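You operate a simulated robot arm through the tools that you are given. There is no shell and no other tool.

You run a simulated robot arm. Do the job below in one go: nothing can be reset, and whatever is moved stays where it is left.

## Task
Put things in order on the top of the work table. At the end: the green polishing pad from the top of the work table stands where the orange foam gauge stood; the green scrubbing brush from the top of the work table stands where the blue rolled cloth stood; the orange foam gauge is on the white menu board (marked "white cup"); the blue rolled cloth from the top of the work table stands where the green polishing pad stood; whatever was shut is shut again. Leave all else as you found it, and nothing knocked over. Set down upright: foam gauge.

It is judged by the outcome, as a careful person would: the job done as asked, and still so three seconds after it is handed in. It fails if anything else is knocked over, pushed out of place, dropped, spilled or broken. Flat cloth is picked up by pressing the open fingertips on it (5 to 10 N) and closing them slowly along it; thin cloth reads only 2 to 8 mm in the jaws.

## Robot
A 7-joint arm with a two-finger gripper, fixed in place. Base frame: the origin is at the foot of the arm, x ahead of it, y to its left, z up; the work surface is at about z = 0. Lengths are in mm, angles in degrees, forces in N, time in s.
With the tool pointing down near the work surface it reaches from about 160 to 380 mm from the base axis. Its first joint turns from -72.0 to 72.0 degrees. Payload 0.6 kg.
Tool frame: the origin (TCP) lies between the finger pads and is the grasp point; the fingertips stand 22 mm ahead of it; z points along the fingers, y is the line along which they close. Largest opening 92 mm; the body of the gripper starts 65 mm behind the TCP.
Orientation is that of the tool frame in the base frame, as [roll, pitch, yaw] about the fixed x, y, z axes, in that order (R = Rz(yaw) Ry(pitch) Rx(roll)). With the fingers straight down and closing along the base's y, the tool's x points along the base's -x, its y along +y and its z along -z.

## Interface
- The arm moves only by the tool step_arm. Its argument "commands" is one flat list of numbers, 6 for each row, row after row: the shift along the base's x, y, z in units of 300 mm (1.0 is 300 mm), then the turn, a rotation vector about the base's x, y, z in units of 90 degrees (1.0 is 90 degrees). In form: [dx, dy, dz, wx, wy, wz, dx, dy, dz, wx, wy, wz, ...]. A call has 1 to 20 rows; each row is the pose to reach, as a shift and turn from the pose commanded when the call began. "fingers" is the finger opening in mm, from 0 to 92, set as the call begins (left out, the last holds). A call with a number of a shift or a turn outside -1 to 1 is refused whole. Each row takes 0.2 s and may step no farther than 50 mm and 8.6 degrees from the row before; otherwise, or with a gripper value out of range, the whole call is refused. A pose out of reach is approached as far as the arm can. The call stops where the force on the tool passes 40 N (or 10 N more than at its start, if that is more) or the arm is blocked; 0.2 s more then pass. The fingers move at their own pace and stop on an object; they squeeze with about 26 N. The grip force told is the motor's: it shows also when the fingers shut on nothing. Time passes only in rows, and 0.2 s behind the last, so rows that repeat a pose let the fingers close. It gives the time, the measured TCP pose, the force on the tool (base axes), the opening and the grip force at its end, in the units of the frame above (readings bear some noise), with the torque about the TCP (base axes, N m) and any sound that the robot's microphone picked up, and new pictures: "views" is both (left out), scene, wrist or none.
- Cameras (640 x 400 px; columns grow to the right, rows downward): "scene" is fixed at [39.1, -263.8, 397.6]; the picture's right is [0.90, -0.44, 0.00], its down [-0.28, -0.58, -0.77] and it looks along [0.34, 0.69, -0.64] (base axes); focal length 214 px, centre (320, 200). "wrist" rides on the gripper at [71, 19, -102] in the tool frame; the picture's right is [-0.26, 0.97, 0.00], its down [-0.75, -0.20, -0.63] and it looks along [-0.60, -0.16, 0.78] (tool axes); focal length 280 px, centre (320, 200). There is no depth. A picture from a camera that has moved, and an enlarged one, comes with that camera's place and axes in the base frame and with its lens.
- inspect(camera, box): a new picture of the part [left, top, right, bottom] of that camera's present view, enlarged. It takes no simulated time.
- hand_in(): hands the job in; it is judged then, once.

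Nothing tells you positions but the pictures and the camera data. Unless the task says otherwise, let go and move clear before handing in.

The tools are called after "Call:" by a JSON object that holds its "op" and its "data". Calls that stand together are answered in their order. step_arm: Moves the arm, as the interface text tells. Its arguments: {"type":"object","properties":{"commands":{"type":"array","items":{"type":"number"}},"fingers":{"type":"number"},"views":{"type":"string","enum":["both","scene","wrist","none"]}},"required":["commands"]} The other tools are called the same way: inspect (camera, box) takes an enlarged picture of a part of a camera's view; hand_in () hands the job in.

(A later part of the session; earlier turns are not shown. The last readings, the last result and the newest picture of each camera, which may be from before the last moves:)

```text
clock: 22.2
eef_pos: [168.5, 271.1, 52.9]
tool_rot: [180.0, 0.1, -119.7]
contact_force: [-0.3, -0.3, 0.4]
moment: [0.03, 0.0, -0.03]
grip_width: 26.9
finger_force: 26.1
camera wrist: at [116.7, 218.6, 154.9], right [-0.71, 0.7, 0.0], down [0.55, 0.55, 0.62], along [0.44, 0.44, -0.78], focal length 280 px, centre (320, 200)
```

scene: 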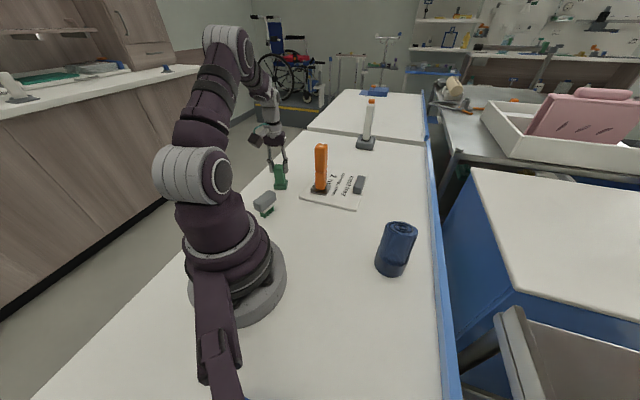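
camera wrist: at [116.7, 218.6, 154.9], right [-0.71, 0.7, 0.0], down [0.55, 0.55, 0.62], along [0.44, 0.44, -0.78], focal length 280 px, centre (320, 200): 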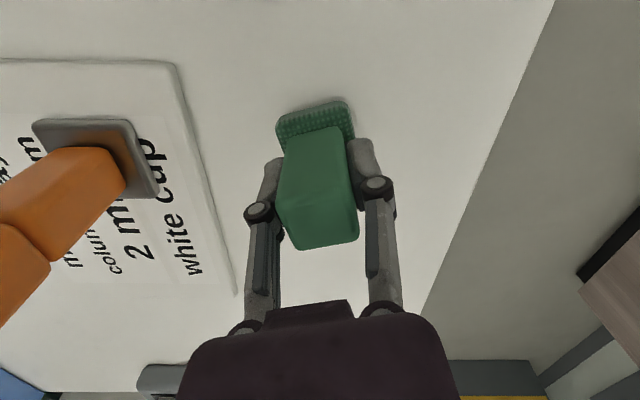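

Now the pad rises with the fingers. I lift a bit more in small steps, checking for slip.

Call:
{"op": "step_arm", "data": {"commands": [0, 0, 0.005, 0, 0, 0, 0, 0, 0.01, 0, 0, 0, 0, 0, 0.015, 0, 0, 0, 0, 0, 0.02, 0, 0, 0, 0, 0, 0.02, 0, 0, 0], "fingers": 5, "views": "wrist"}}

Call:
{"op": "inspect", "data": {"camera": "wrist", "box": [220, 60, 420, 260]}}

Call:
{"op": "inspect", "data": {"camera": "scene", "box": [240, 130, 300, 225]}}

```text
clock: 23.4
eef_pos: [167.5, 270.6, 59.2]
tool_rot: [-179.9, 0.0, -119.6]
contact_force: [0.5, 0.1, -0.6]
moment: [0.0, 0.02, -0.02]
grip_width: 27.1
finger_force: 25.9
camera wrist: at [116.1, 218.7, 160.6], right [-0.71, 0.7, 0.0], down [0.55, 0.55, 0.63], along [0.44, 0.44, -0.78], focal length 280 px, centre (320, 200)
```

wrist: 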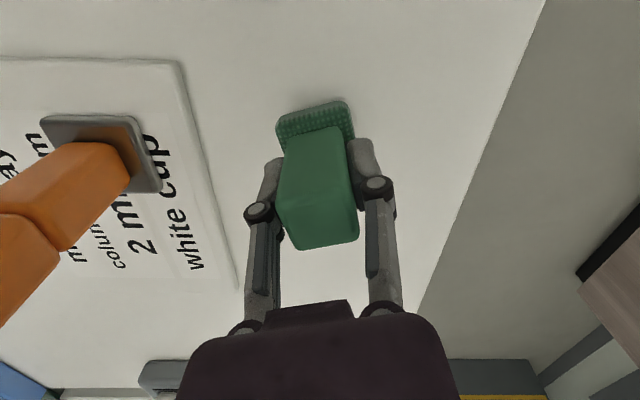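

```text
2.00 times, centred on (320, 160) of wrist
camera zoom: at [116.1, 218.7, 160.6], right [-0.71, 0.7, 0.0], down [0.55, 0.55, 0.63], along [0.44, 0.44, -0.78], focal length 561 px, centre (320, 280)
```

zoom: 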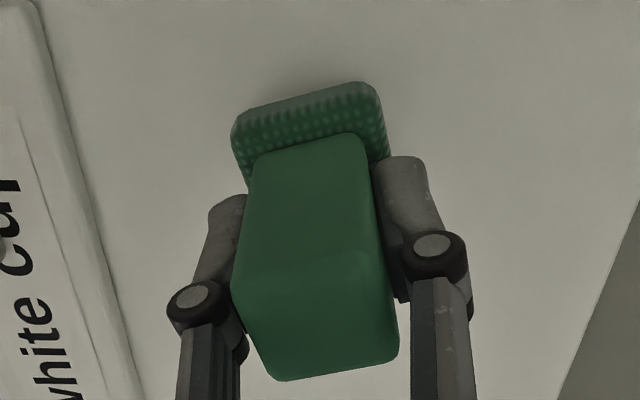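

```text
4.21 times, centred on (270, 178) of scene
camera zoom: at [39.1, -263.8, 397.6], right [0.9, -0.44, 0.0], down [-0.28, -0.58, -0.77], along [0.34, 0.69, -0.64], focal length 903 px, centre (530, 295)
```

zoom: 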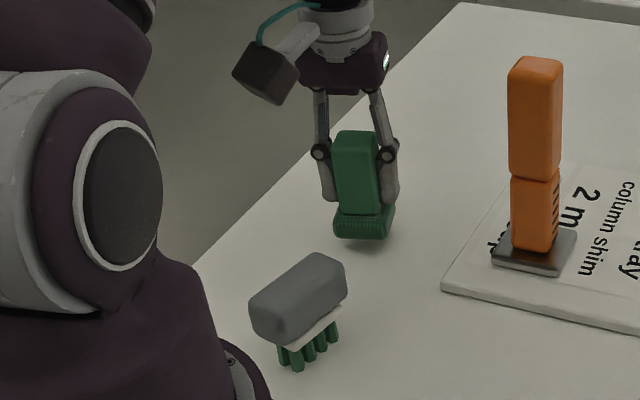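

The pad is off the table and the hold is steady. I raise it slowly to carrying height, then check for slip before crossing.

Call:
{"op": "step_arm", "data": {"commands": [0, 0, 0.03, 0, 0, 0, 0, 0, 0.065, 0, 0, 0, 0, 0, 0.1, 0, 0, 0, 0, 0, 0.135, 0, 0, 0, 0, 0, 0.17, 0, 0, 0, 0, 0, 0.205, 0, 0, 0, 0, 0, 0.205, 0, 0, 0], "fingers": 5}}

Call:
{"op": "inspect", "data": {"camera": "wrist", "box": [220, 60, 420, 260]}}

```text
clock: 25.0
eef_pos: [167.8, 271.4, 118.7]
tool_rot: [-180.0, 0.1, -119.6]
contact_force: [0.0, 0.4, -0.2]
moment: [0.01, 0.01, 0.0]
grip_width: 27.1
finger_force: 26.1
camera wrist: at [116.0, 218.9, 221.6], right [-0.71, 0.7, 0.0], down [0.55, 0.55, 0.63], along [0.44, 0.44, -0.78], focal length 280 px, centre (320, 200)
```

scene: 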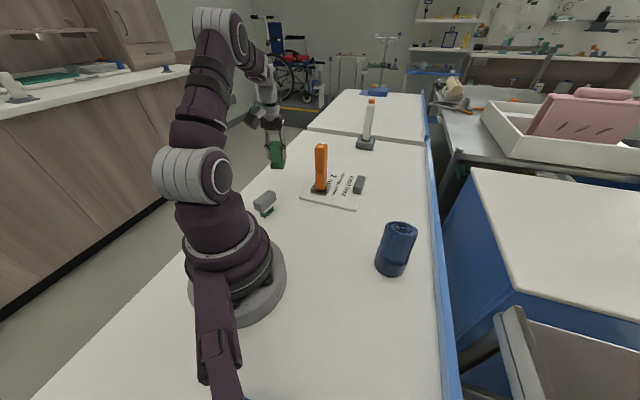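
wrist: 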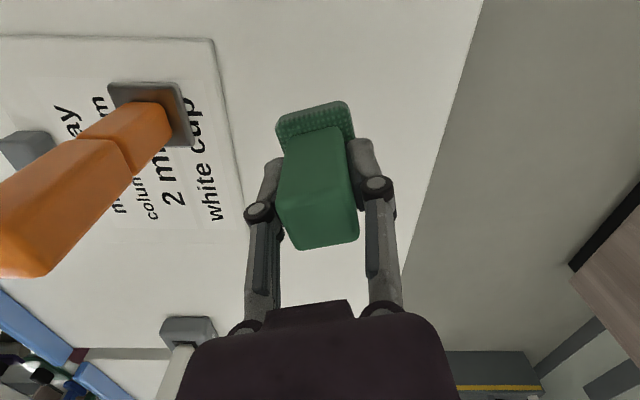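

```text
2.00 times, centred on (320, 160) of wrist
camera zoom: at [116.0, 218.9, 221.6], right [-0.71, 0.7, 0.0], down [0.55, 0.55, 0.63], along [0.44, 0.44, -0.78], focal length 561 px, centre (320, 280)
```

zoom: 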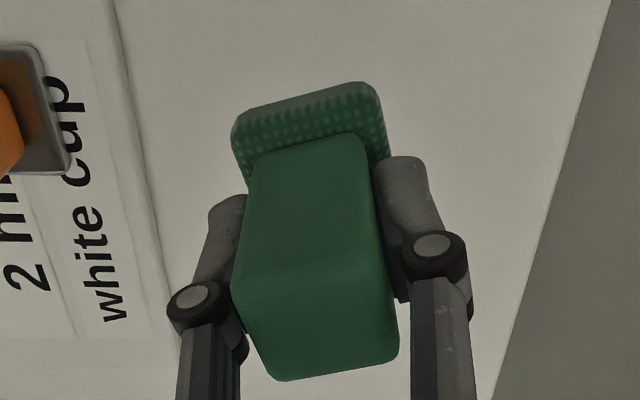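

No slip. I carry the pad across slowly towards the gauge's old place, first half.

Call:
{"op": "step_arm", "data": {"commands": [0.01, -0.06, 0, 0, 0, -0.04, 0.02, -0.14, 0, 0, 0, -0.09, 0.03, -0.22, 0, 0, 0, -0.145, 0.04, -0.3, 0, 0, 0, -0.2, 0.05, -0.38, 0, 0, 0, -0.255, 0.06, -0.46, 0, 0, 0, -0.31, 0.07, -0.54, 0, 0, 0, -0.365, 0.08, -0.62, 0, 0, 0, -0.42, 0.09, -0.69, 0, 0, 0, -0.475, 0.09, -0.72, 0, 0, 0, -0.5], "fingers": 5}}

```text
clock: 27.2
eef_pos: [195.1, 55.0, 120.2]
tool_rot: [-180.0, 0.0, -164.7]
contact_force: [0.8, -1.1, -0.6]
moment: [-0.03, 0.01, 0.01]
grip_width: 27.1
finger_force: 25.7
camera wrist: at [121.4, 53.9, 222.3], right [0.0, 1.0, 0.0], down [0.78, 0.0, 0.62], along [0.62, 0.0, -0.78], focal length 280 px, centre (320, 200)
```

scene: 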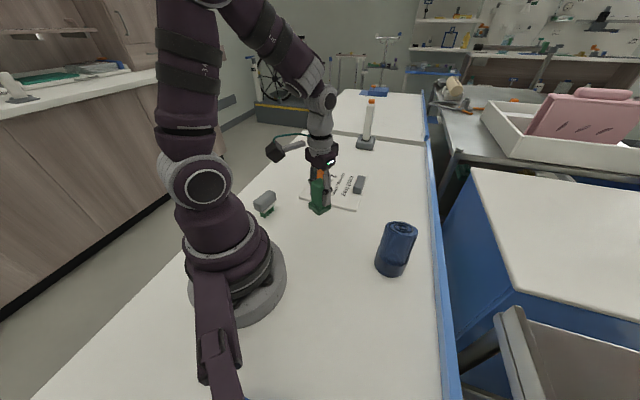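
wrist: 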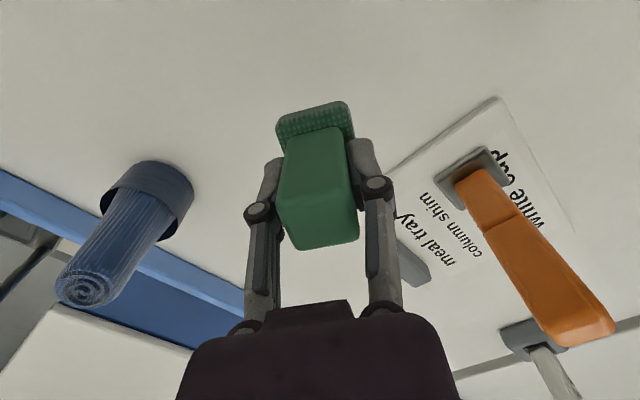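

The pad holds. I carry it on to above the gauge's old place at (141, -211).

Call:
{"op": "step_arm", "data": {"commands": [-0.012, -0.06, 0, 0, 0, -0.035, -0.03, -0.14, 0, 0, 0, -0.08, -0.045, -0.22, 0, 0, 0, -0.13, -0.06, -0.3, 0, 0, 0, -0.18, -0.075, -0.38, 0, 0, 0, -0.23, -0.09, -0.46, 0, 0, 0, -0.28, -0.108, -0.54, 0, 0, 0, -0.33, -0.125, -0.62, 0, 0, 0, -0.38, -0.142, -0.7, 0, 0, 0, -0.43, -0.16, -0.78, 0, 0, 0, -0.48, -0.174, -0.85, 0, 0, 0, -0.52, -0.18, -0.888, 0, 0, 0, -0.537, -0.18, -0.888, 0, 0, 0, -0.537], "fingers": 5}}

```text
clock: 30.0
eef_pos: [139.9, -212.0, 122.0]
tool_rot: [-180.0, 0.1, 147.1]
contact_force: [1.0, 0.6, -0.3]
moment: [-0.01, 0.01, 0.0]
grip_width: 27.3
finger_force: 25.8
camera wrist: at [89.9, -157.8, 223.8], right [0.74, 0.67, 0.0], down [0.52, -0.58, 0.63], along [0.42, -0.47, -0.78], focal length 280 px, centre (320, 200)
```

scene: 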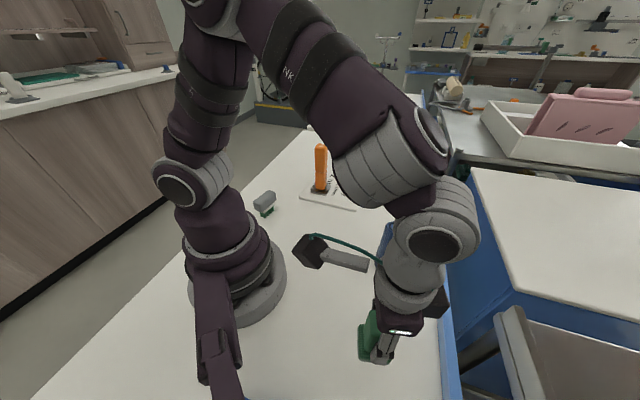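
wrist: 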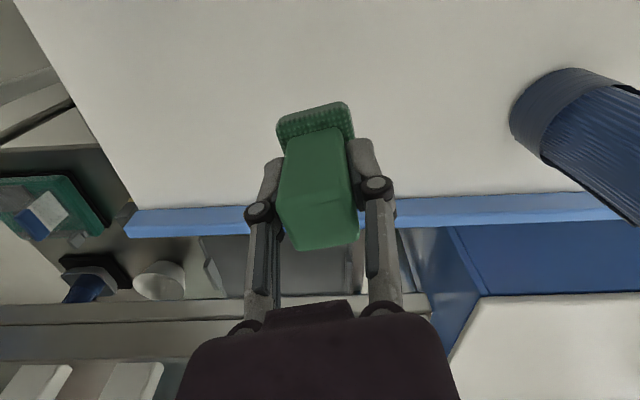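

Positioned. I lower to just above the table, then in small steps until contact.

Call:
{"op": "step_arm", "data": {"commands": [0.001, 0, -0.06, 0, 0, 0, 0.002, 0, -0.12, 0, 0, 0, 0.002, 0, -0.18, 0, 0, 0, 0.002, 0, -0.225, 0, 0, 0, 0.002, 0, -0.235, 0, 0, 0], "fingers": 5, "views": "wrist"}}

Call:
{"op": "step_arm", "data": {"commands": [0, 0, -0.005, 0, 0, 0, 0, 0, -0.008, 0, 0, 0], "fingers": 5, "views": "none"}}

```text
clock: 31.2
eef_pos: [141.0, -211.1, 48.5]
tool_rot: [-180.0, 0.0, 147.0]
contact_force: [-0.3, 0.6, -0.9]
moment: [0.01, -0.01, -0.01]
grip_width: 26.9
finger_force: 25.7
camera wrist: at [92.1, -156.8, 150.4], right [0.74, 0.67, 0.0], down [0.52, -0.58, 0.62], along [0.42, -0.47, -0.78], focal length 280 px, centre (320, 200)
```

wrist: 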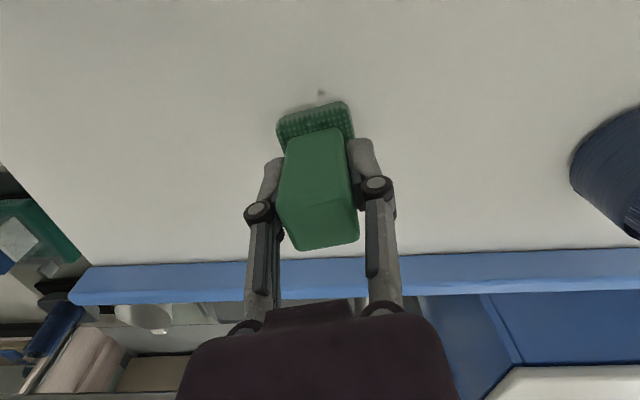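

```text
clock: 31.8
eef_pos: [140.7, -211.6, 47.5]
tool_rot: [-180.0, 0.0, 147.1]
contact_force: [-0.1, 0.4, -0.3]
moment: [0.0, 0.01, -0.01]
grip_width: 27.1
finger_force: 26.3
```

Call:
{"op": "step_arm", "data": {"commands": [0, 0, -0.003, 0, 0, 0, 0, 0, -0.004, 0, 0, 0], "fingers": 5, "views": "none"}}

Call:
{"op": "inspect", "data": {"camera": "wrist", "box": [220, 60, 420, 260]}}

Call:
{"op": "inspect", "data": {"camera": "scene", "box": [320, 290, 430, 400]}}

```text
clock: 32.4
eef_pos: [141.6, -211.5, 46.2]
tool_rot: [-180.0, -0.1, 147.1]
contact_force: [-4.4, 3.4, 27.4]
moment: [0.17, 0.13, 0.02]
grip_width: 27.0
finger_force: 25.3
```

```text
2.00 times, centred on (320, 160) of wrist
camera zoom: at [92.6, -157.2, 148.1], right [0.74, 0.67, 0.0], down [0.52, -0.58, 0.63], along [0.42, -0.47, -0.78], focal length 561 px, centre (320, 280)
```

zoom: 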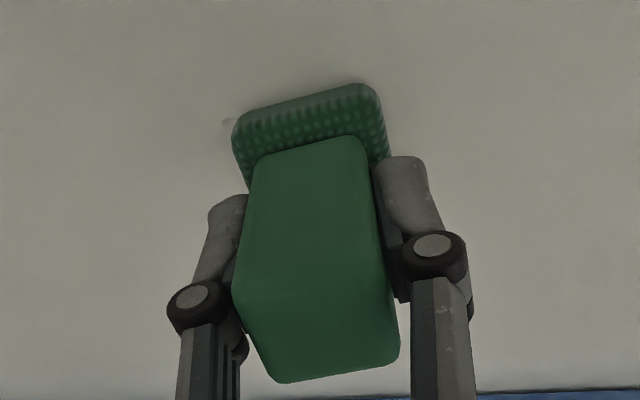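

```text
3.64 times, centred on (375, 345) of scene
camera zoom: at [39.0, -263.8, 397.7], right [0.9, -0.44, 0.0], down [-0.28, -0.58, -0.77], along [0.34, 0.69, -0.64], focal length 780 px, centre (120, -327)
```

zoom: 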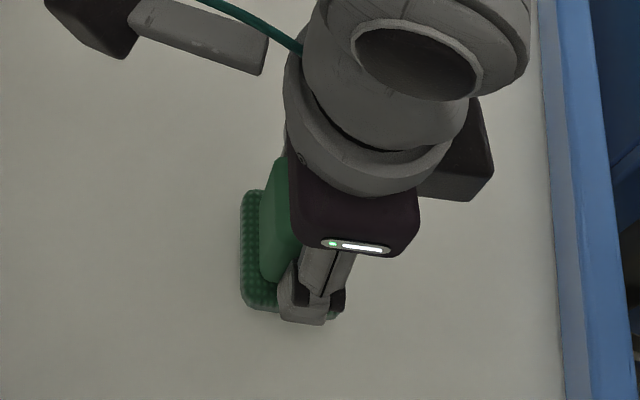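

Firm contact (27 N). I ease up slightly and then release.

Call:
{"op": "step_arm", "data": {"commands": [0, 0, 0.003, 0, 0, 0, 0, 0, 0.003, 0, 0, 0], "fingers": 5, "views": "none"}}

Call:
{"op": "step_arm", "data": {"commands": [0, 0, 0, 0, 0, 0, 0, 0, 0, 0, 0, 0, 0, 0, 0, 0, 0, 0], "fingers": 50, "views": "wrist"}}

```text
clock: 33.0
eef_pos: [140.7, -211.1, 46.0]
tool_rot: [180.0, 0.0, 147.1]
contact_force: [0.9, 0.3, -1.0]
moment: [0.02, 0.02, 0.03]
grip_width: 26.9
finger_force: 25.7
```

```text
clock: 33.8
eef_pos: [141.5, -210.6, 45.5]
tool_rot: [-179.9, 0.1, 147.0]
contact_force: [-0.2, 0.6, -0.2]
moment: [0.02, 0.01, -0.03]
grip_width: 49.8
finger_force: 0.1
camera wrist: at [92.5, -156.7, 148.6], right [0.74, 0.67, 0.0], down [0.52, -0.58, 0.63], along [0.42, -0.47, -0.78], focal length 280 px, centre (320, 200)
```

wrist: 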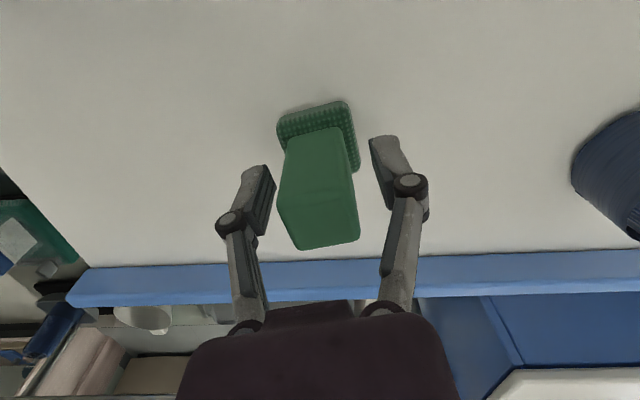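

The pad stands. I rise straight up and move to look at the cloth, checking the pad from the scene camera.

Call:
{"op": "step_arm", "data": {"commands": [0, 0, 0.08, 0, 0, 0, 0, 0, 0.18, 0, 0, 0, 0, 0, 0.3, 0, 0, 0, 0, 0, 0.43, 0, 0, 0, 0, 0, 0.58, 0, 0, 0, 0.08, 0.1, 0.64, 0, 0, 0.04, 0.16, 0.22, 0.68, 0, 0, 0.08, 0.24, 0.34, 0.68, 0, 0, 0.12, 0.31, 0.46, 0.68, 0, 0, 0.16], "fingers": 80}}

Call:
{"op": "inspect", "data": {"camera": "scene", "box": [320, 290, 430, 400]}}

```text
clock: 35.8
eef_pos: [235.6, -72.2, 249.0]
tool_rot: [-180.0, 0.0, 161.5]
contact_force: [0.3, -1.0, 0.6]
moment: [-0.01, 0.01, 0.01]
grip_width: 79.9
finger_force: 0.0
camera wrist: at [175.1, -32.8, 350.3], right [0.56, 0.83, 0.0], down [0.65, -0.43, 0.62], along [0.52, -0.35, -0.78], focal length 280 px, centre (320, 200)
```

scene: 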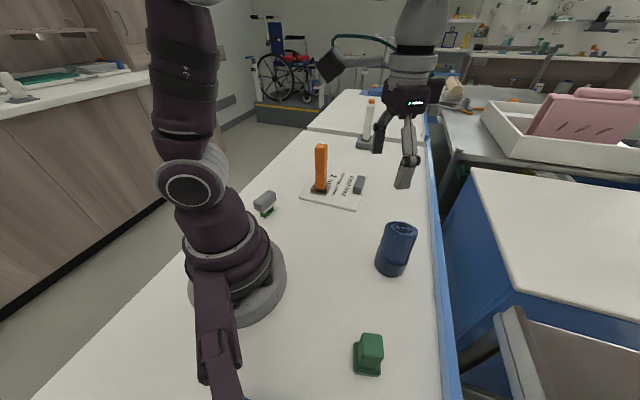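
wrist: 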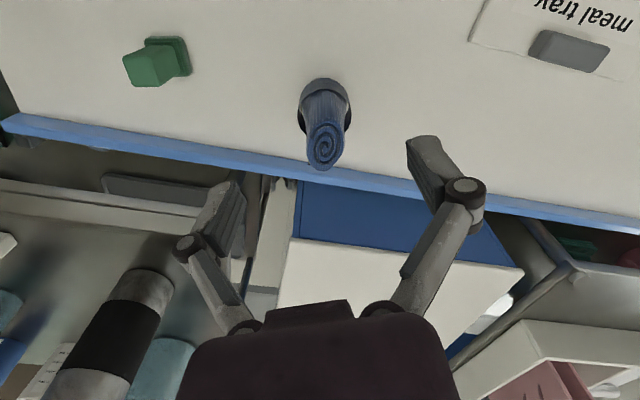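

```text
3.64 times, centred on (375, 345) of scene
camera zoom: at [39.1, -263.8, 397.6], right [0.9, -0.44, 0.0], down [-0.28, -0.58, -0.77], along [0.34, 0.69, -0.64], focal length 780 px, centre (120, -327)
```

zoom: 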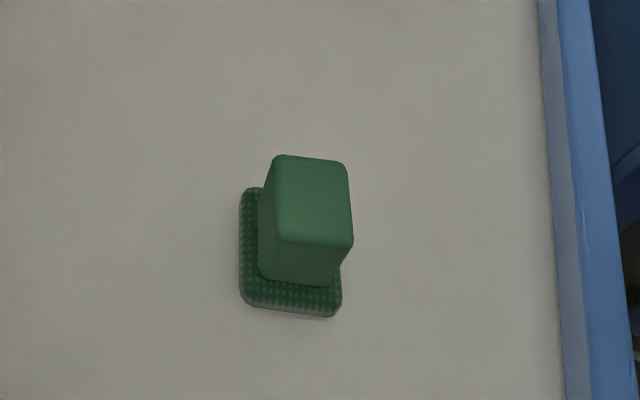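

The pad stands upright in the gauge's old place. Now I study the cloth.

Call:
{"op": "inspect", "data": {"camera": "wrist", "box": [270, 60, 380, 180]}}

Call:
{"op": "inspect", "data": {"camera": "scene", "box": [350, 200, 450, 290]}}

```text
3.33 times, centred on (325, 120) of wrist
camera zoom: at [175.1, -32.8, 350.3], right [0.56, 0.83, 0.0], down [0.65, -0.43, 0.62], along [0.52, -0.35, -0.78], focal length 935 px, centre (303, 467)
```

zoom: 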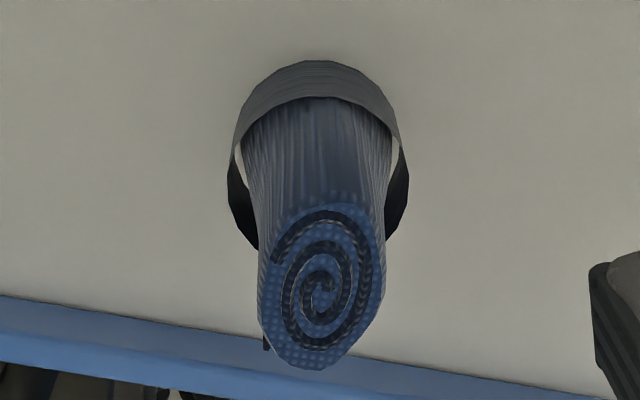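

```text
4.44 times, centred on (400, 245) of scene
camera zoom: at [39.1, -263.8, 397.6], right [0.9, -0.44, 0.0], down [-0.28, -0.58, -0.77], along [0.34, 0.69, -0.64], focal length 953 px, centre (-36, 0)
```

zoom: 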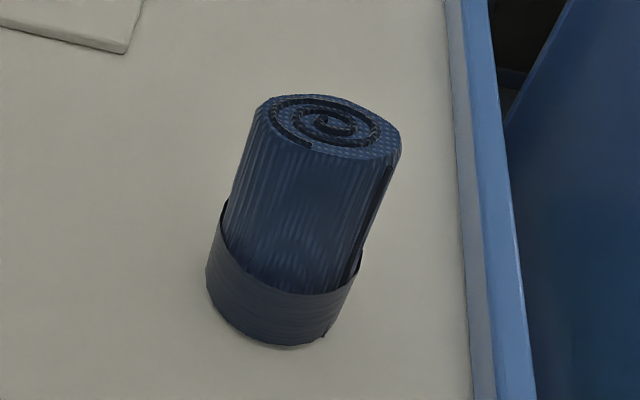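

The cloth is an upright roll, oval on top (about 36 × 53 mm), in a band at its foot, centred near (282, -99), top about z 120. I move above it, turning to line the fingers with its narrow side.

Call:
{"op": "step_arm", "data": {"commands": [0.05, -0.03, -0.05, 0, 0, -0.067, 0.1, -0.06, -0.1, 0, 0, -0.133, 0.1513, -0.087, -0.16, 0, 0, -0.2], "fingers": 86}}

Call:
{"op": "inspect", "data": {"camera": "wrist", "box": [220, 20, 420, 220]}}

```text
clock: 36.6
eef_pos: [279.9, -99.5, 202.2]
tool_rot: [-180.0, 0.0, 143.3]
contact_force: [0.2, -0.4, 0.3]
moment: [0.02, -0.02, 0.0]
grip_width: 85.6
finger_force: 0.1
camera wrist: at [234.4, -42.1, 303.9], right [0.79, 0.62, 0.0], down [0.48, -0.61, 0.63], along [0.39, -0.49, -0.78], focal length 280 px, centre (320, 200)
```

scene: 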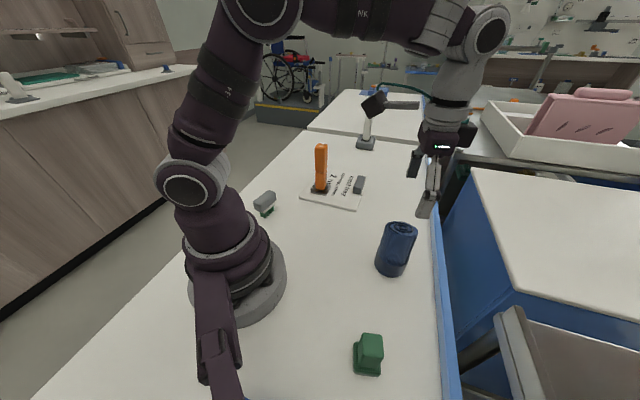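
wrist: 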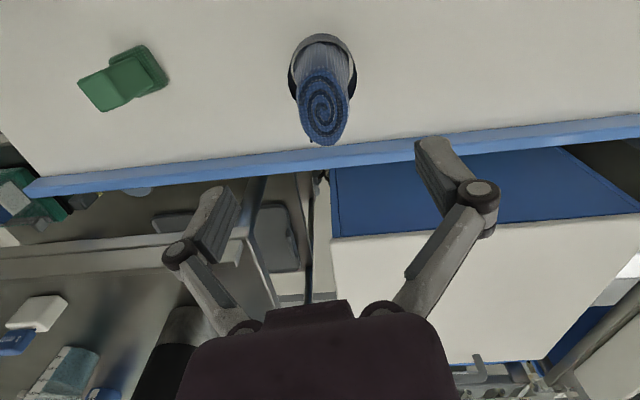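

```text
2.00 times, centred on (320, 120) of wrist
camera zoom: at [234.4, -42.1, 303.9], right [0.79, 0.62, 0.0], down [0.48, -0.61, 0.63], along [0.39, -0.49, -0.78], focal length 561 px, centre (320, 360)
```

zoom: 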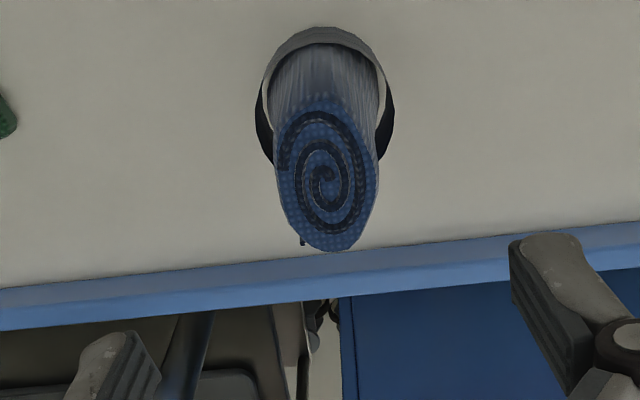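

The roll is lined up with the fingers; a small shift centres it. I descend around its upper part to z = 78 and look.

Call:
{"op": "step_arm", "data": {"commands": [-0.003, 0.012, -0.06, 0, 0, 0, -0.003, 0.012, -0.14, 0, 0, 0, -0.003, 0.012, -0.22, 0, 0, 0, -0.003, 0.012, -0.3, 0, 0, 0, -0.003, 0.012, -0.37, 0, 0, 0, -0.003, 0.012, -0.414, 0, 0, 0], "fingers": 86}}

Call:
{"op": "inspect", "data": {"camera": "wrist", "box": [180, 40, 460, 320]}}

```text
clock: 38.0
eef_pos: [280.0, -94.2, 79.1]
tool_rot: [180.0, 0.0, 143.5]
contact_force: [0.3, -0.2, -0.5]
moment: [-0.03, 0.02, 0.0]
grip_width: 86.0
finger_force: 0.1
camera wrist: at [234.3, -37.7, 180.5], right [0.78, 0.62, 0.0], down [0.48, -0.61, 0.62], along [0.39, -0.49, -0.78], focal length 280 px, centre (320, 200)
```

scene: 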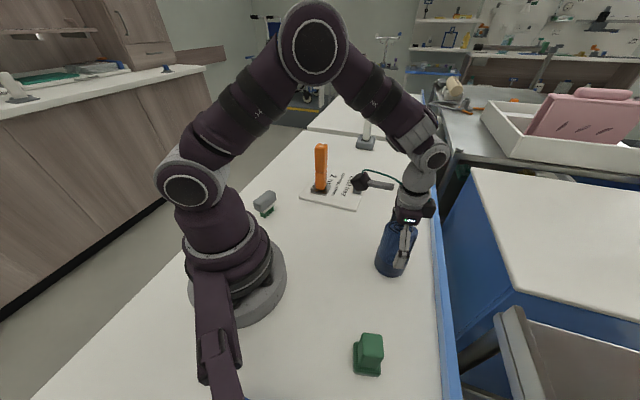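
wrist: 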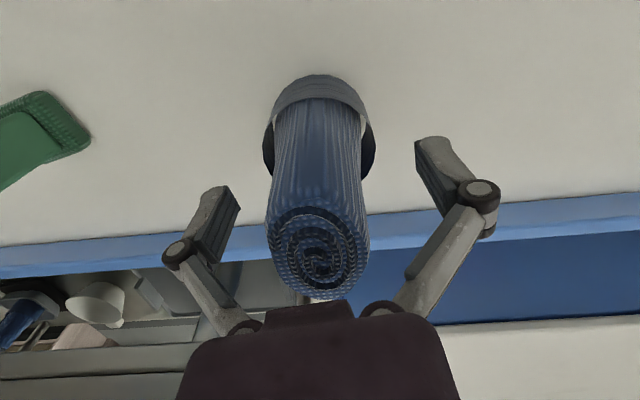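

```text
1.43 times, centred on (320, 180) of wrist
camera zoom: at [234.3, -37.7, 180.5], right [0.78, 0.62, 0.0], down [0.48, -0.61, 0.62], along [0.39, -0.49, -0.78], focal length 401 px, centre (320, 229)
```

zoom: 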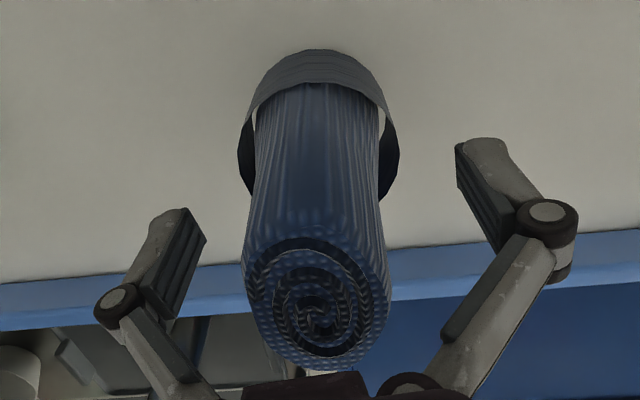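

The roll is between the fingers, clear of the palm. I close gently to touch, then grip.

Call:
{"op": "step_arm", "data": {"commands": [0, 0, 0, 0, 0, 0, 0, 0, 0, 0, 0, 0, 0, 0, 0, 0, 0, 0], "fingers": 48, "views": "wrist"}}

Call:
{"op": "inspect", "data": {"camera": "wrist", "box": [220, 60, 420, 320]}}

```text
clock: 38.8
eef_pos: [279.2, -94.9, 78.0]
tool_rot: [-179.9, 0.0, 143.5]
contact_force: [1.2, 1.1, 0.0]
moment: [0.0, 0.01, 0.01]
grip_width: 47.9
finger_force: 0.0
camera wrist: at [234.3, -37.7, 180.7], right [0.78, 0.62, 0.0], down [0.48, -0.61, 0.63], along [0.39, -0.49, -0.78], focal length 280 px, centre (320, 200)
```

wrist: 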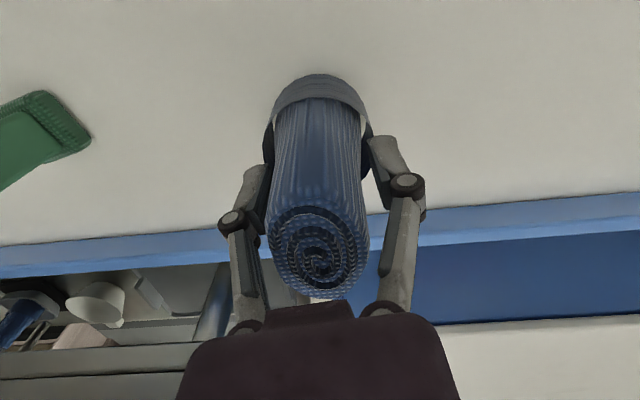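

```text
1.54 times, centred on (320, 190) of wrist
camera zoom: at [234.3, -37.7, 180.7], right [0.78, 0.62, 0.0], down [0.48, -0.61, 0.63], along [0.39, -0.49, -0.78], focal length 431 px, centre (320, 215)
```

zoom: 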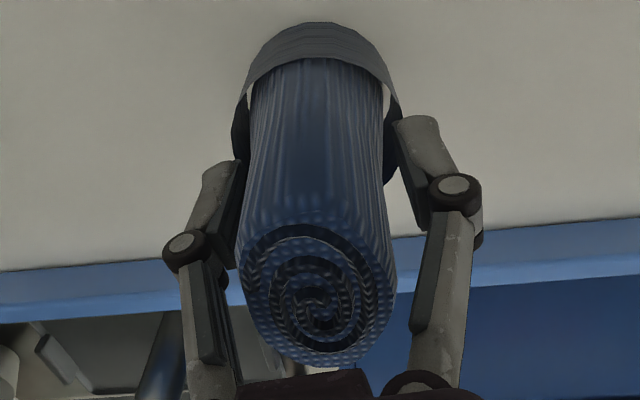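

Call:
{"op": "step_arm", "data": {"commands": [0, 0, 0, 0, 0, 0, 0, 0, 0, 0, 0, 0, 0, 0, 0, 0, 0, 0, 0, 0, 0, 0, 0, 0], "fingers": 20, "views": "wrist"}}

Call:
{"op": "step_arm", "data": {"commands": [0, 0, 0.005, 0, 0, 0, 0, 0, 0.01, 0, 0, 0, 0, 0, 0.015, 0, 0, 0, 0, 0, 0.02, 0, 0, 0], "fingers": 20, "views": "both"}}

```text
clock: 39.8
eef_pos: [279.2, -94.5, 78.4]
tool_rot: [180.0, 0.0, 143.6]
contact_force: [-1.0, -1.6, 5.8]
moment: [-0.08, 0.1, 0.04]
grip_width: 40.5
finger_force: 26.6
camera wrist: at [234.4, -37.8, 180.8], right [0.78, 0.62, 0.0], down [0.48, -0.61, 0.63], along [0.39, -0.49, -0.78], focal length 280 px, centre (320, 200)
```

wrist: 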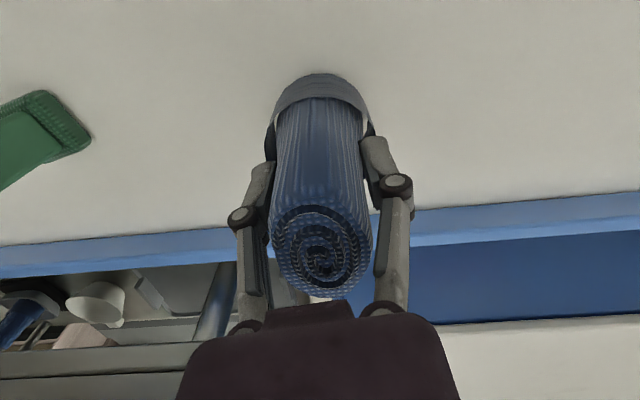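

```text
clock: 40.8
eef_pos: [279.2, -95.7, 84.3]
tool_rot: [179.9, 0.0, 143.6]
contact_force: [-0.3, -1.5, 0.2]
moment: [0.03, 0.0, -0.01]
grip_width: 40.2
finger_force: 25.5
camera wrist: at [234.1, -38.1, 186.3], right [0.78, 0.62, 0.0], down [0.48, -0.61, 0.63], along [0.39, -0.49, -0.78], focal length 280 px, centre (320, 200)
```

scene: 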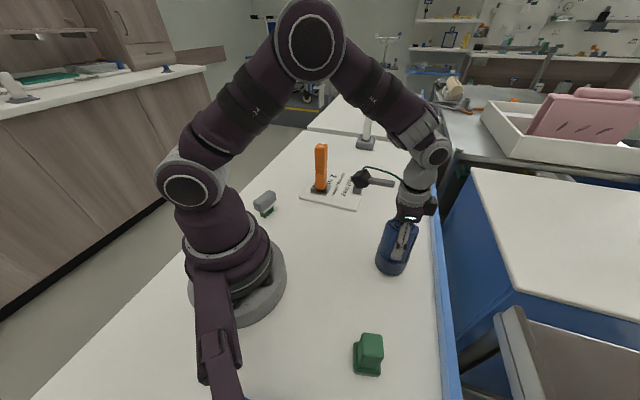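
wrist: 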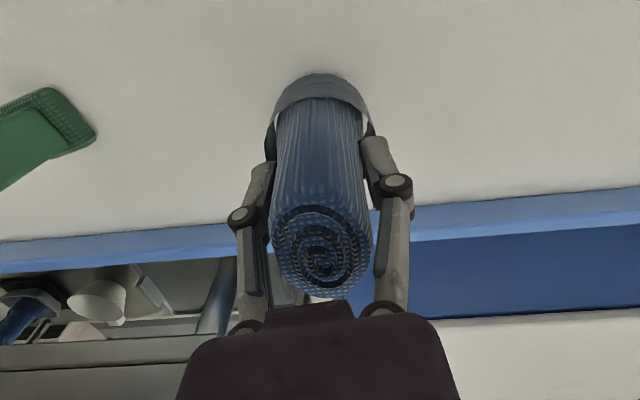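

The cloth and its band rise together as one piece. I lift it slowly to carrying height and check again.

Call:
{"op": "step_arm", "data": {"commands": [0, 0, 0.03, 0, 0, 0, 0, 0, 0.07, 0, 0, 0, 0, 0, 0.11, 0, 0, 0, 0, 0, 0.15, 0, 0, 0, 0, 0, 0.19, 0, 0, 0, 0, 0, 0.23, 0, 0, 0, 0, 0, 0.28, 0, 0, 0], "fingers": 20}}

Call:
{"op": "inspect", "data": {"camera": "scene", "box": [340, 150, 470, 290]}}

```text
clock: 42.4
eef_pos: [280.0, -96.1, 169.0]
tool_rot: [180.0, 0.2, 143.7]
contact_force: [0.0, -0.6, -1.1]
moment: [-0.02, -0.02, 0.05]
grip_width: 40.4
finger_force: 25.9
camera wrist: at [234.0, -38.6, 270.4], right [0.78, 0.62, 0.0], down [0.48, -0.61, 0.63], along [0.39, -0.49, -0.78], focal length 280 px, centre (320, 200)
```

scene: 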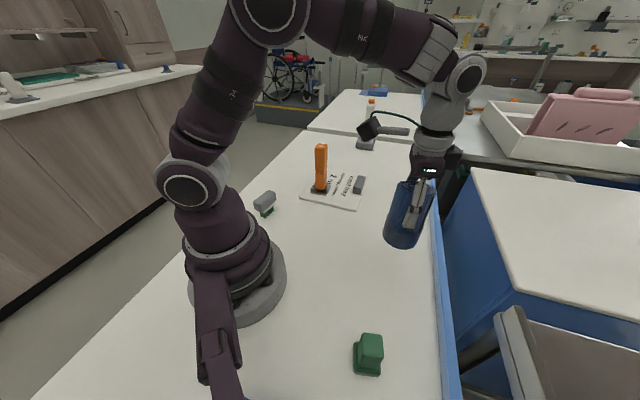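
wrist: 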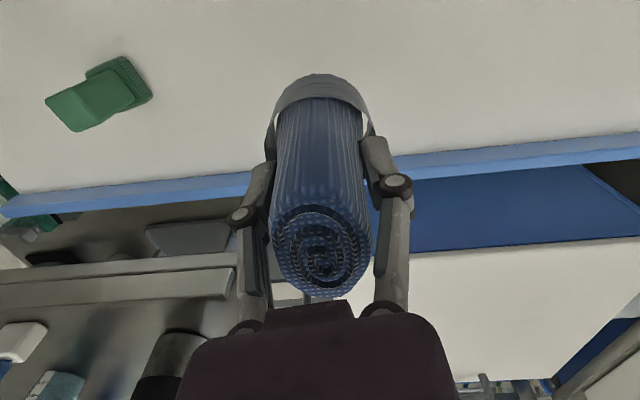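

```text
2.86 times, centred on (405, 220) of scene
camera zoom: at [39.1, -263.8, 397.6], right [0.9, -0.44, 0.0], down [-0.28, -0.58, -0.77], along [0.34, 0.69, -0.64], focal length 613 px, centre (77, 143)
```

zoom: 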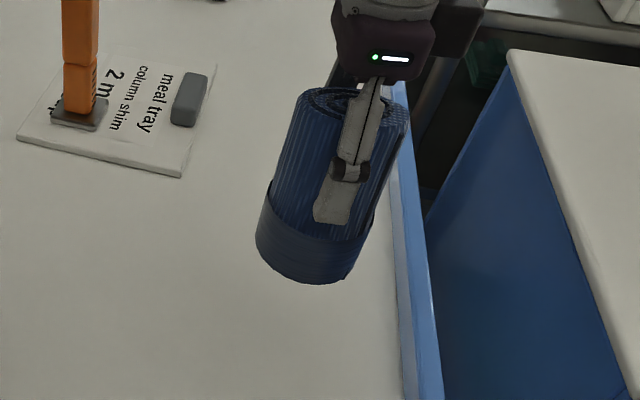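

The cloth hangs steady. I carry it round between the arm's foot and the board, keeping well clear of the gauge and brush.

Call:
{"op": "step_arm", "data": {"commands": [-0.03, 0.05, 0, 0, 0, 0.05, -0.075, 0.13, 0, 0, 0, 0.11, -0.12, 0.21, 0, 0, 0, 0.175, -0.167, 0.29, 0, 0, 0, 0.24, -0.215, 0.37, 0, 0, 0, 0.305, -0.267, 0.453, 0, 0, 0, 0.37, -0.287, 0.53, 0, 0, 0, 0.44, -0.307, 0.61, 0, 0, 0, 0.51, -0.327, 0.69, 0, 0, 0, 0.58, -0.347, 0.77, 0, 0, 0, 0.65, -0.367, 0.85, 0, 0, 0, 0.72, -0.383, 0.91, 0, 0, 0, 0.78, -0.383, 0.92, 0, 0, 0, 0.8], "fingers": 20}}

```text
clock: 45.2
eef_pos: [163.8, 180.2, 168.6]
tool_rot: [-180.0, 0.0, -144.4]
contact_force: [-1.2, 0.2, -2.0]
moment: [-0.03, -0.01, -0.02]
grip_width: 40.2
finger_force: 26.3
camera wrist: at [95.2, 154.4, 270.5], right [-0.35, 0.94, 0.0], down [0.73, 0.27, 0.62], along [0.59, 0.22, -0.78], focal length 280 px, centre (320, 200)
```

scene: 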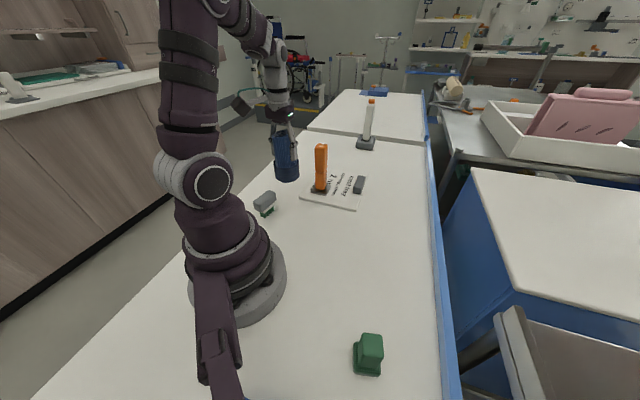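
wrist: 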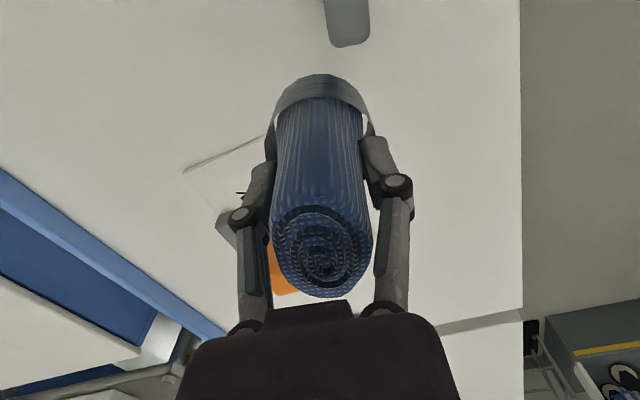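

Still steady. I move it over the pad's old place at (167, 271) and look down.

Call:
{"op": "step_arm", "data": {"commands": [0.002, 0.06, 0, 0, 0, 0.06, 0.005, 0.14, 0, 0, 0, 0.12, 0.008, 0.22, 0, 0, 0, 0.18, 0.011, 0.29, 0, 0, 0, 0.24, 0.011, 0.303, 0, 0, 0, 0.25, 0.011, 0.303, -0.05, 0, 0, 0.25, 0.011, 0.303, -0.12, 0, 0, 0.25, 0.011, 0.303, -0.2, 0, 0, 0.25], "fingers": 20}}

Call:
{"op": "inspect", "data": {"camera": "scene", "box": [230, 110, 360, 230]}}

```text
clock: 47.0
eef_pos: [167.9, 271.2, 109.1]
tool_rot: [-179.9, 0.0, -122.0]
contact_force: [0.4, -0.6, -1.8]
moment: [-0.02, 0.0, 0.03]
grip_width: 39.6
finger_force: 25.7
camera wrist: at [113.9, 221.2, 210.7], right [-0.68, 0.73, 0.0], down [0.57, 0.53, 0.63], along [0.46, 0.43, -0.78], focal length 280 px, centre (320, 200)
```

scene: 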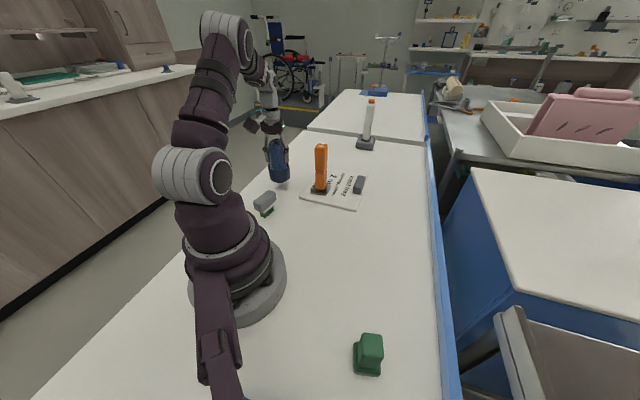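
wrist: 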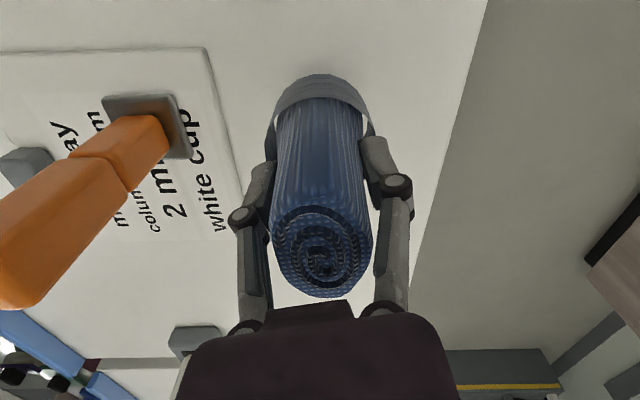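

```text
3.33 times, centred on (295, 170) of scene
camera zoom: at [39.1, -263.8, 397.6], right [0.9, -0.44, 0.0], down [-0.28, -0.58, -0.77], along [0.34, 0.69, -0.64], focal length 715 px, centre (403, 300)
```

zoom: 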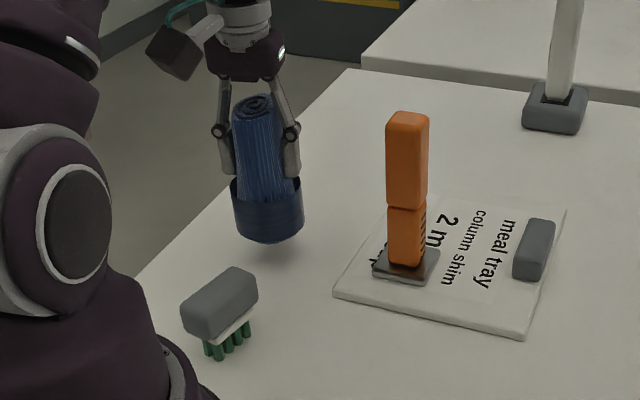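

Clear all round. I lower it to just above the table, then in small steps to contact.

Call:
{"op": "step_arm", "data": {"commands": [-0.001, 0, -0.04, 0, 0, 0, -0.001, 0, -0.075, 0, 0, 0, -0.001, 0, -0.092, 0, 0, 0, -0.001, 0, -0.095, 0, 0, 0], "fingers": 20, "views": "none"}}

Call:
{"op": "step_arm", "data": {"commands": [0, 0, -0.003, 0, 0, 0, 0, 0, -0.006, 0, 0, 0], "fingers": 20, "views": "none"}}

```text
clock: 48.0
eef_pos: [167.0, 270.7, 79.4]
tool_rot: [179.9, 0.0, -122.0]
contact_force: [-0.2, 0.3, -0.9]
moment: [0.03, -0.01, 0.02]
grip_width: 39.6
finger_force: 26.2
```

```text
clock: 48.6
eef_pos: [166.9, 271.3, 78.8]
tool_rot: [179.9, 0.0, -121.9]
contact_force: [-6.5, -11.4, 34.4]
moment: [-0.33, 0.28, 0.02]
grip_width: 40.2
finger_force: 25.6
```

Contact reached; I ease up about a millimetre and release.

Call:
{"op": "step_arm", "data": {"commands": [0, 0, 0.003, 0, 0, 0, 0, 0, 0.003, 0, 0, 0], "fingers": 20, "views": "none"}}

Call:
{"op": "step_arm", "data": {"commands": [0, 0, 0, 0, 0, 0, 0, 0, 0, 0, 0, 0, 0, 0, 0, 0, 0, 0, 0, 0, 0, 0, 0, 0], "fingers": 66}}

Call:
{"op": "inspect", "data": {"camera": "scene", "box": [230, 110, 360, 230]}}

```text
clock: 49.2
eef_pos: [167.6, 272.3, 78.4]
tool_rot: [179.9, 0.1, -122.0]
contact_force: [-1.7, 1.6, 13.6]
moment: [0.38, -0.04, 0.06]
grip_width: 39.8
finger_force: 26.3
```

```text
clock: 50.2
eef_pos: [166.9, 271.8, 79.3]
tool_rot: [179.9, 0.0, -122.0]
contact_force: [-0.1, -0.6, -0.2]
moment: [0.05, 0.03, -0.02]
grip_width: 65.8
finger_force: 0.0
camera wrist: at [113.3, 220.7, 180.8], right [-0.68, 0.73, 0.0], down [0.57, 0.53, 0.62], along [0.46, 0.42, -0.78], focal length 280 px, centre (320, 200)
```

scene: 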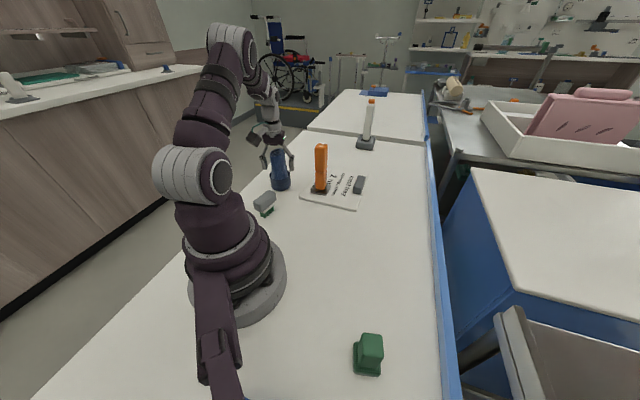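
wrist: 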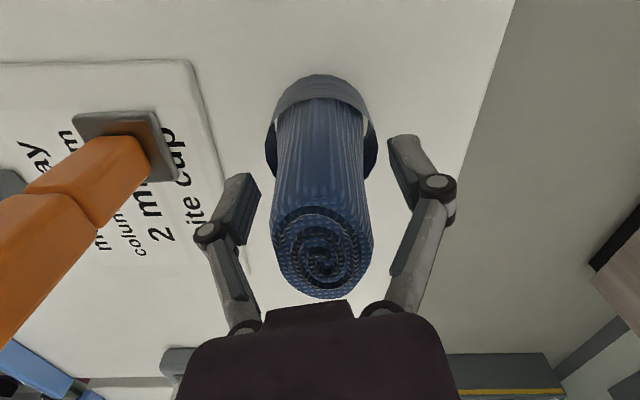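

```text
3.33 times, centred on (295, 170) of scene
camera zoom: at [39.1, -263.8, 397.6], right [0.9, -0.44, 0.0], down [-0.28, -0.58, -0.77], along [0.34, 0.69, -0.64], focal length 715 px, centre (403, 300)
```

zoom: 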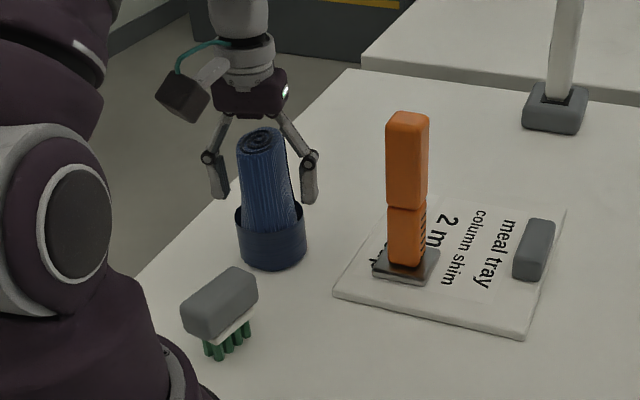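

The cloth stands in the pad's old place. I rise straight up off it, then move above the brush to view it.

Call:
{"op": "step_arm", "data": {"commands": [0, 0, 0.08, 0, 0, 0, 0, 0, 0.18, 0, 0, 0, 0, 0, 0.3, 0, 0, 0, 0, 0, 0.42, 0, 0, 0, 0, 0, 0.5, 0, 0, 0, -0.08, -0.1, 0.53, 0, 0, 0, -0.16, -0.21, 0.53, 0, 0, 0, -0.225, -0.315, 0.53, 0, 0, 0], "fingers": 80}}

Call:
{"op": "inspect", "data": {"camera": "scene", "box": [230, 110, 360, 230]}}

```text
clock: 52.0
eef_pos: [97.8, 177.3, 237.4]
tool_rot: [-180.0, 0.0, -122.0]
contact_force: [0.5, 0.0, -0.9]
moment: [0.0, -0.01, 0.03]
grip_width: 80.2
finger_force: 0.0
camera wrist: at [44.9, 126.1, 339.9], right [-0.68, 0.73, 0.0], down [0.57, 0.53, 0.63], along [0.46, 0.43, -0.78], focal length 280 px, centre (320, 200)
```

scene: 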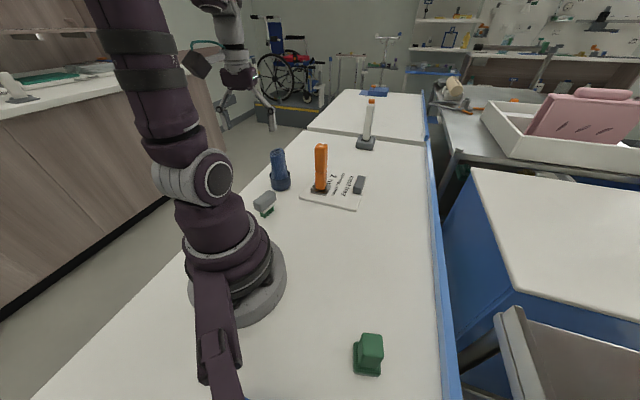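
wrist: 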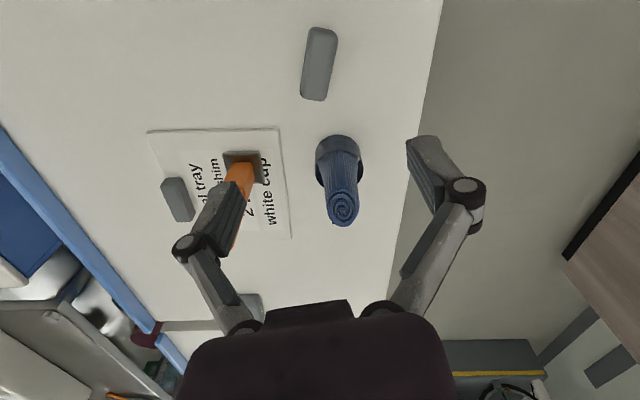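

```text
3.33 times, centred on (295, 170) of scene
camera zoom: at [39.1, -263.8, 397.6], right [0.9, -0.44, 0.0], down [-0.28, -0.58, -0.77], along [0.34, 0.69, -0.64], focal length 715 px, centre (403, 300)
```

zoom: 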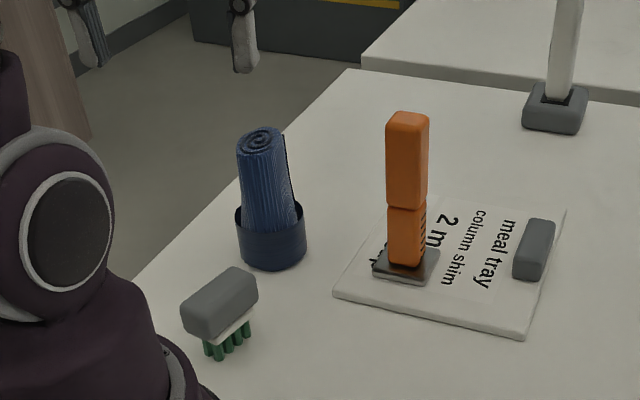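

Call:
{"op": "inspect", "data": {"camera": "wrist", "box": [270, 0, 400, 130]}}

Call:
{"op": "inspect", "data": {"camera": "scene", "box": [245, 180, 285, 225]}}

Call:
{"op": "inspect", "data": {"camera": "wrist", "box": [290, 120, 390, 240]}}

```text
3.08 times, centred on (335, 65) of wrist
camera zoom: at [44.9, 126.1, 339.9], right [-0.68, 0.73, 0.0], down [0.57, 0.53, 0.63], along [0.46, 0.43, -0.78], focal length 863 px, centre (274, 615)
```

zoom: 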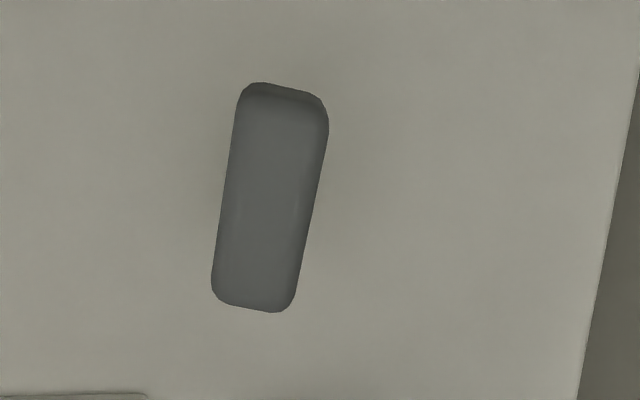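

```text
8.89 times, centred on (265, 202) of scene
camera zoom: at [39.1, -263.8, 397.6], right [0.9, -0.44, 0.0], down [-0.28, -0.58, -0.77], along [0.34, 0.69, -0.64], focal length 1906 px, centre (809, 178)
```

zoom: 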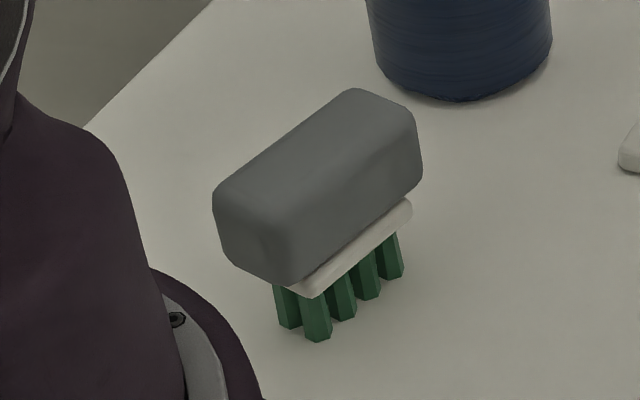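

```text
3.33 times, centred on (340, 180) of wrist
camera zoom: at [44.9, 126.1, 339.9], right [-0.68, 0.73, 0.0], down [0.57, 0.53, 0.63], along [0.46, 0.43, -0.78], focal length 935 px, centre (253, 267)
```

zoom: 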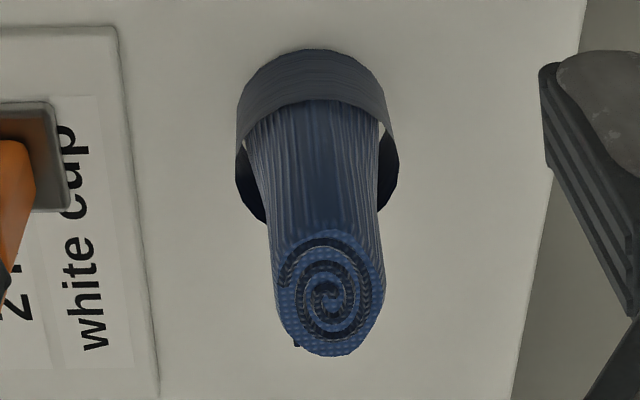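

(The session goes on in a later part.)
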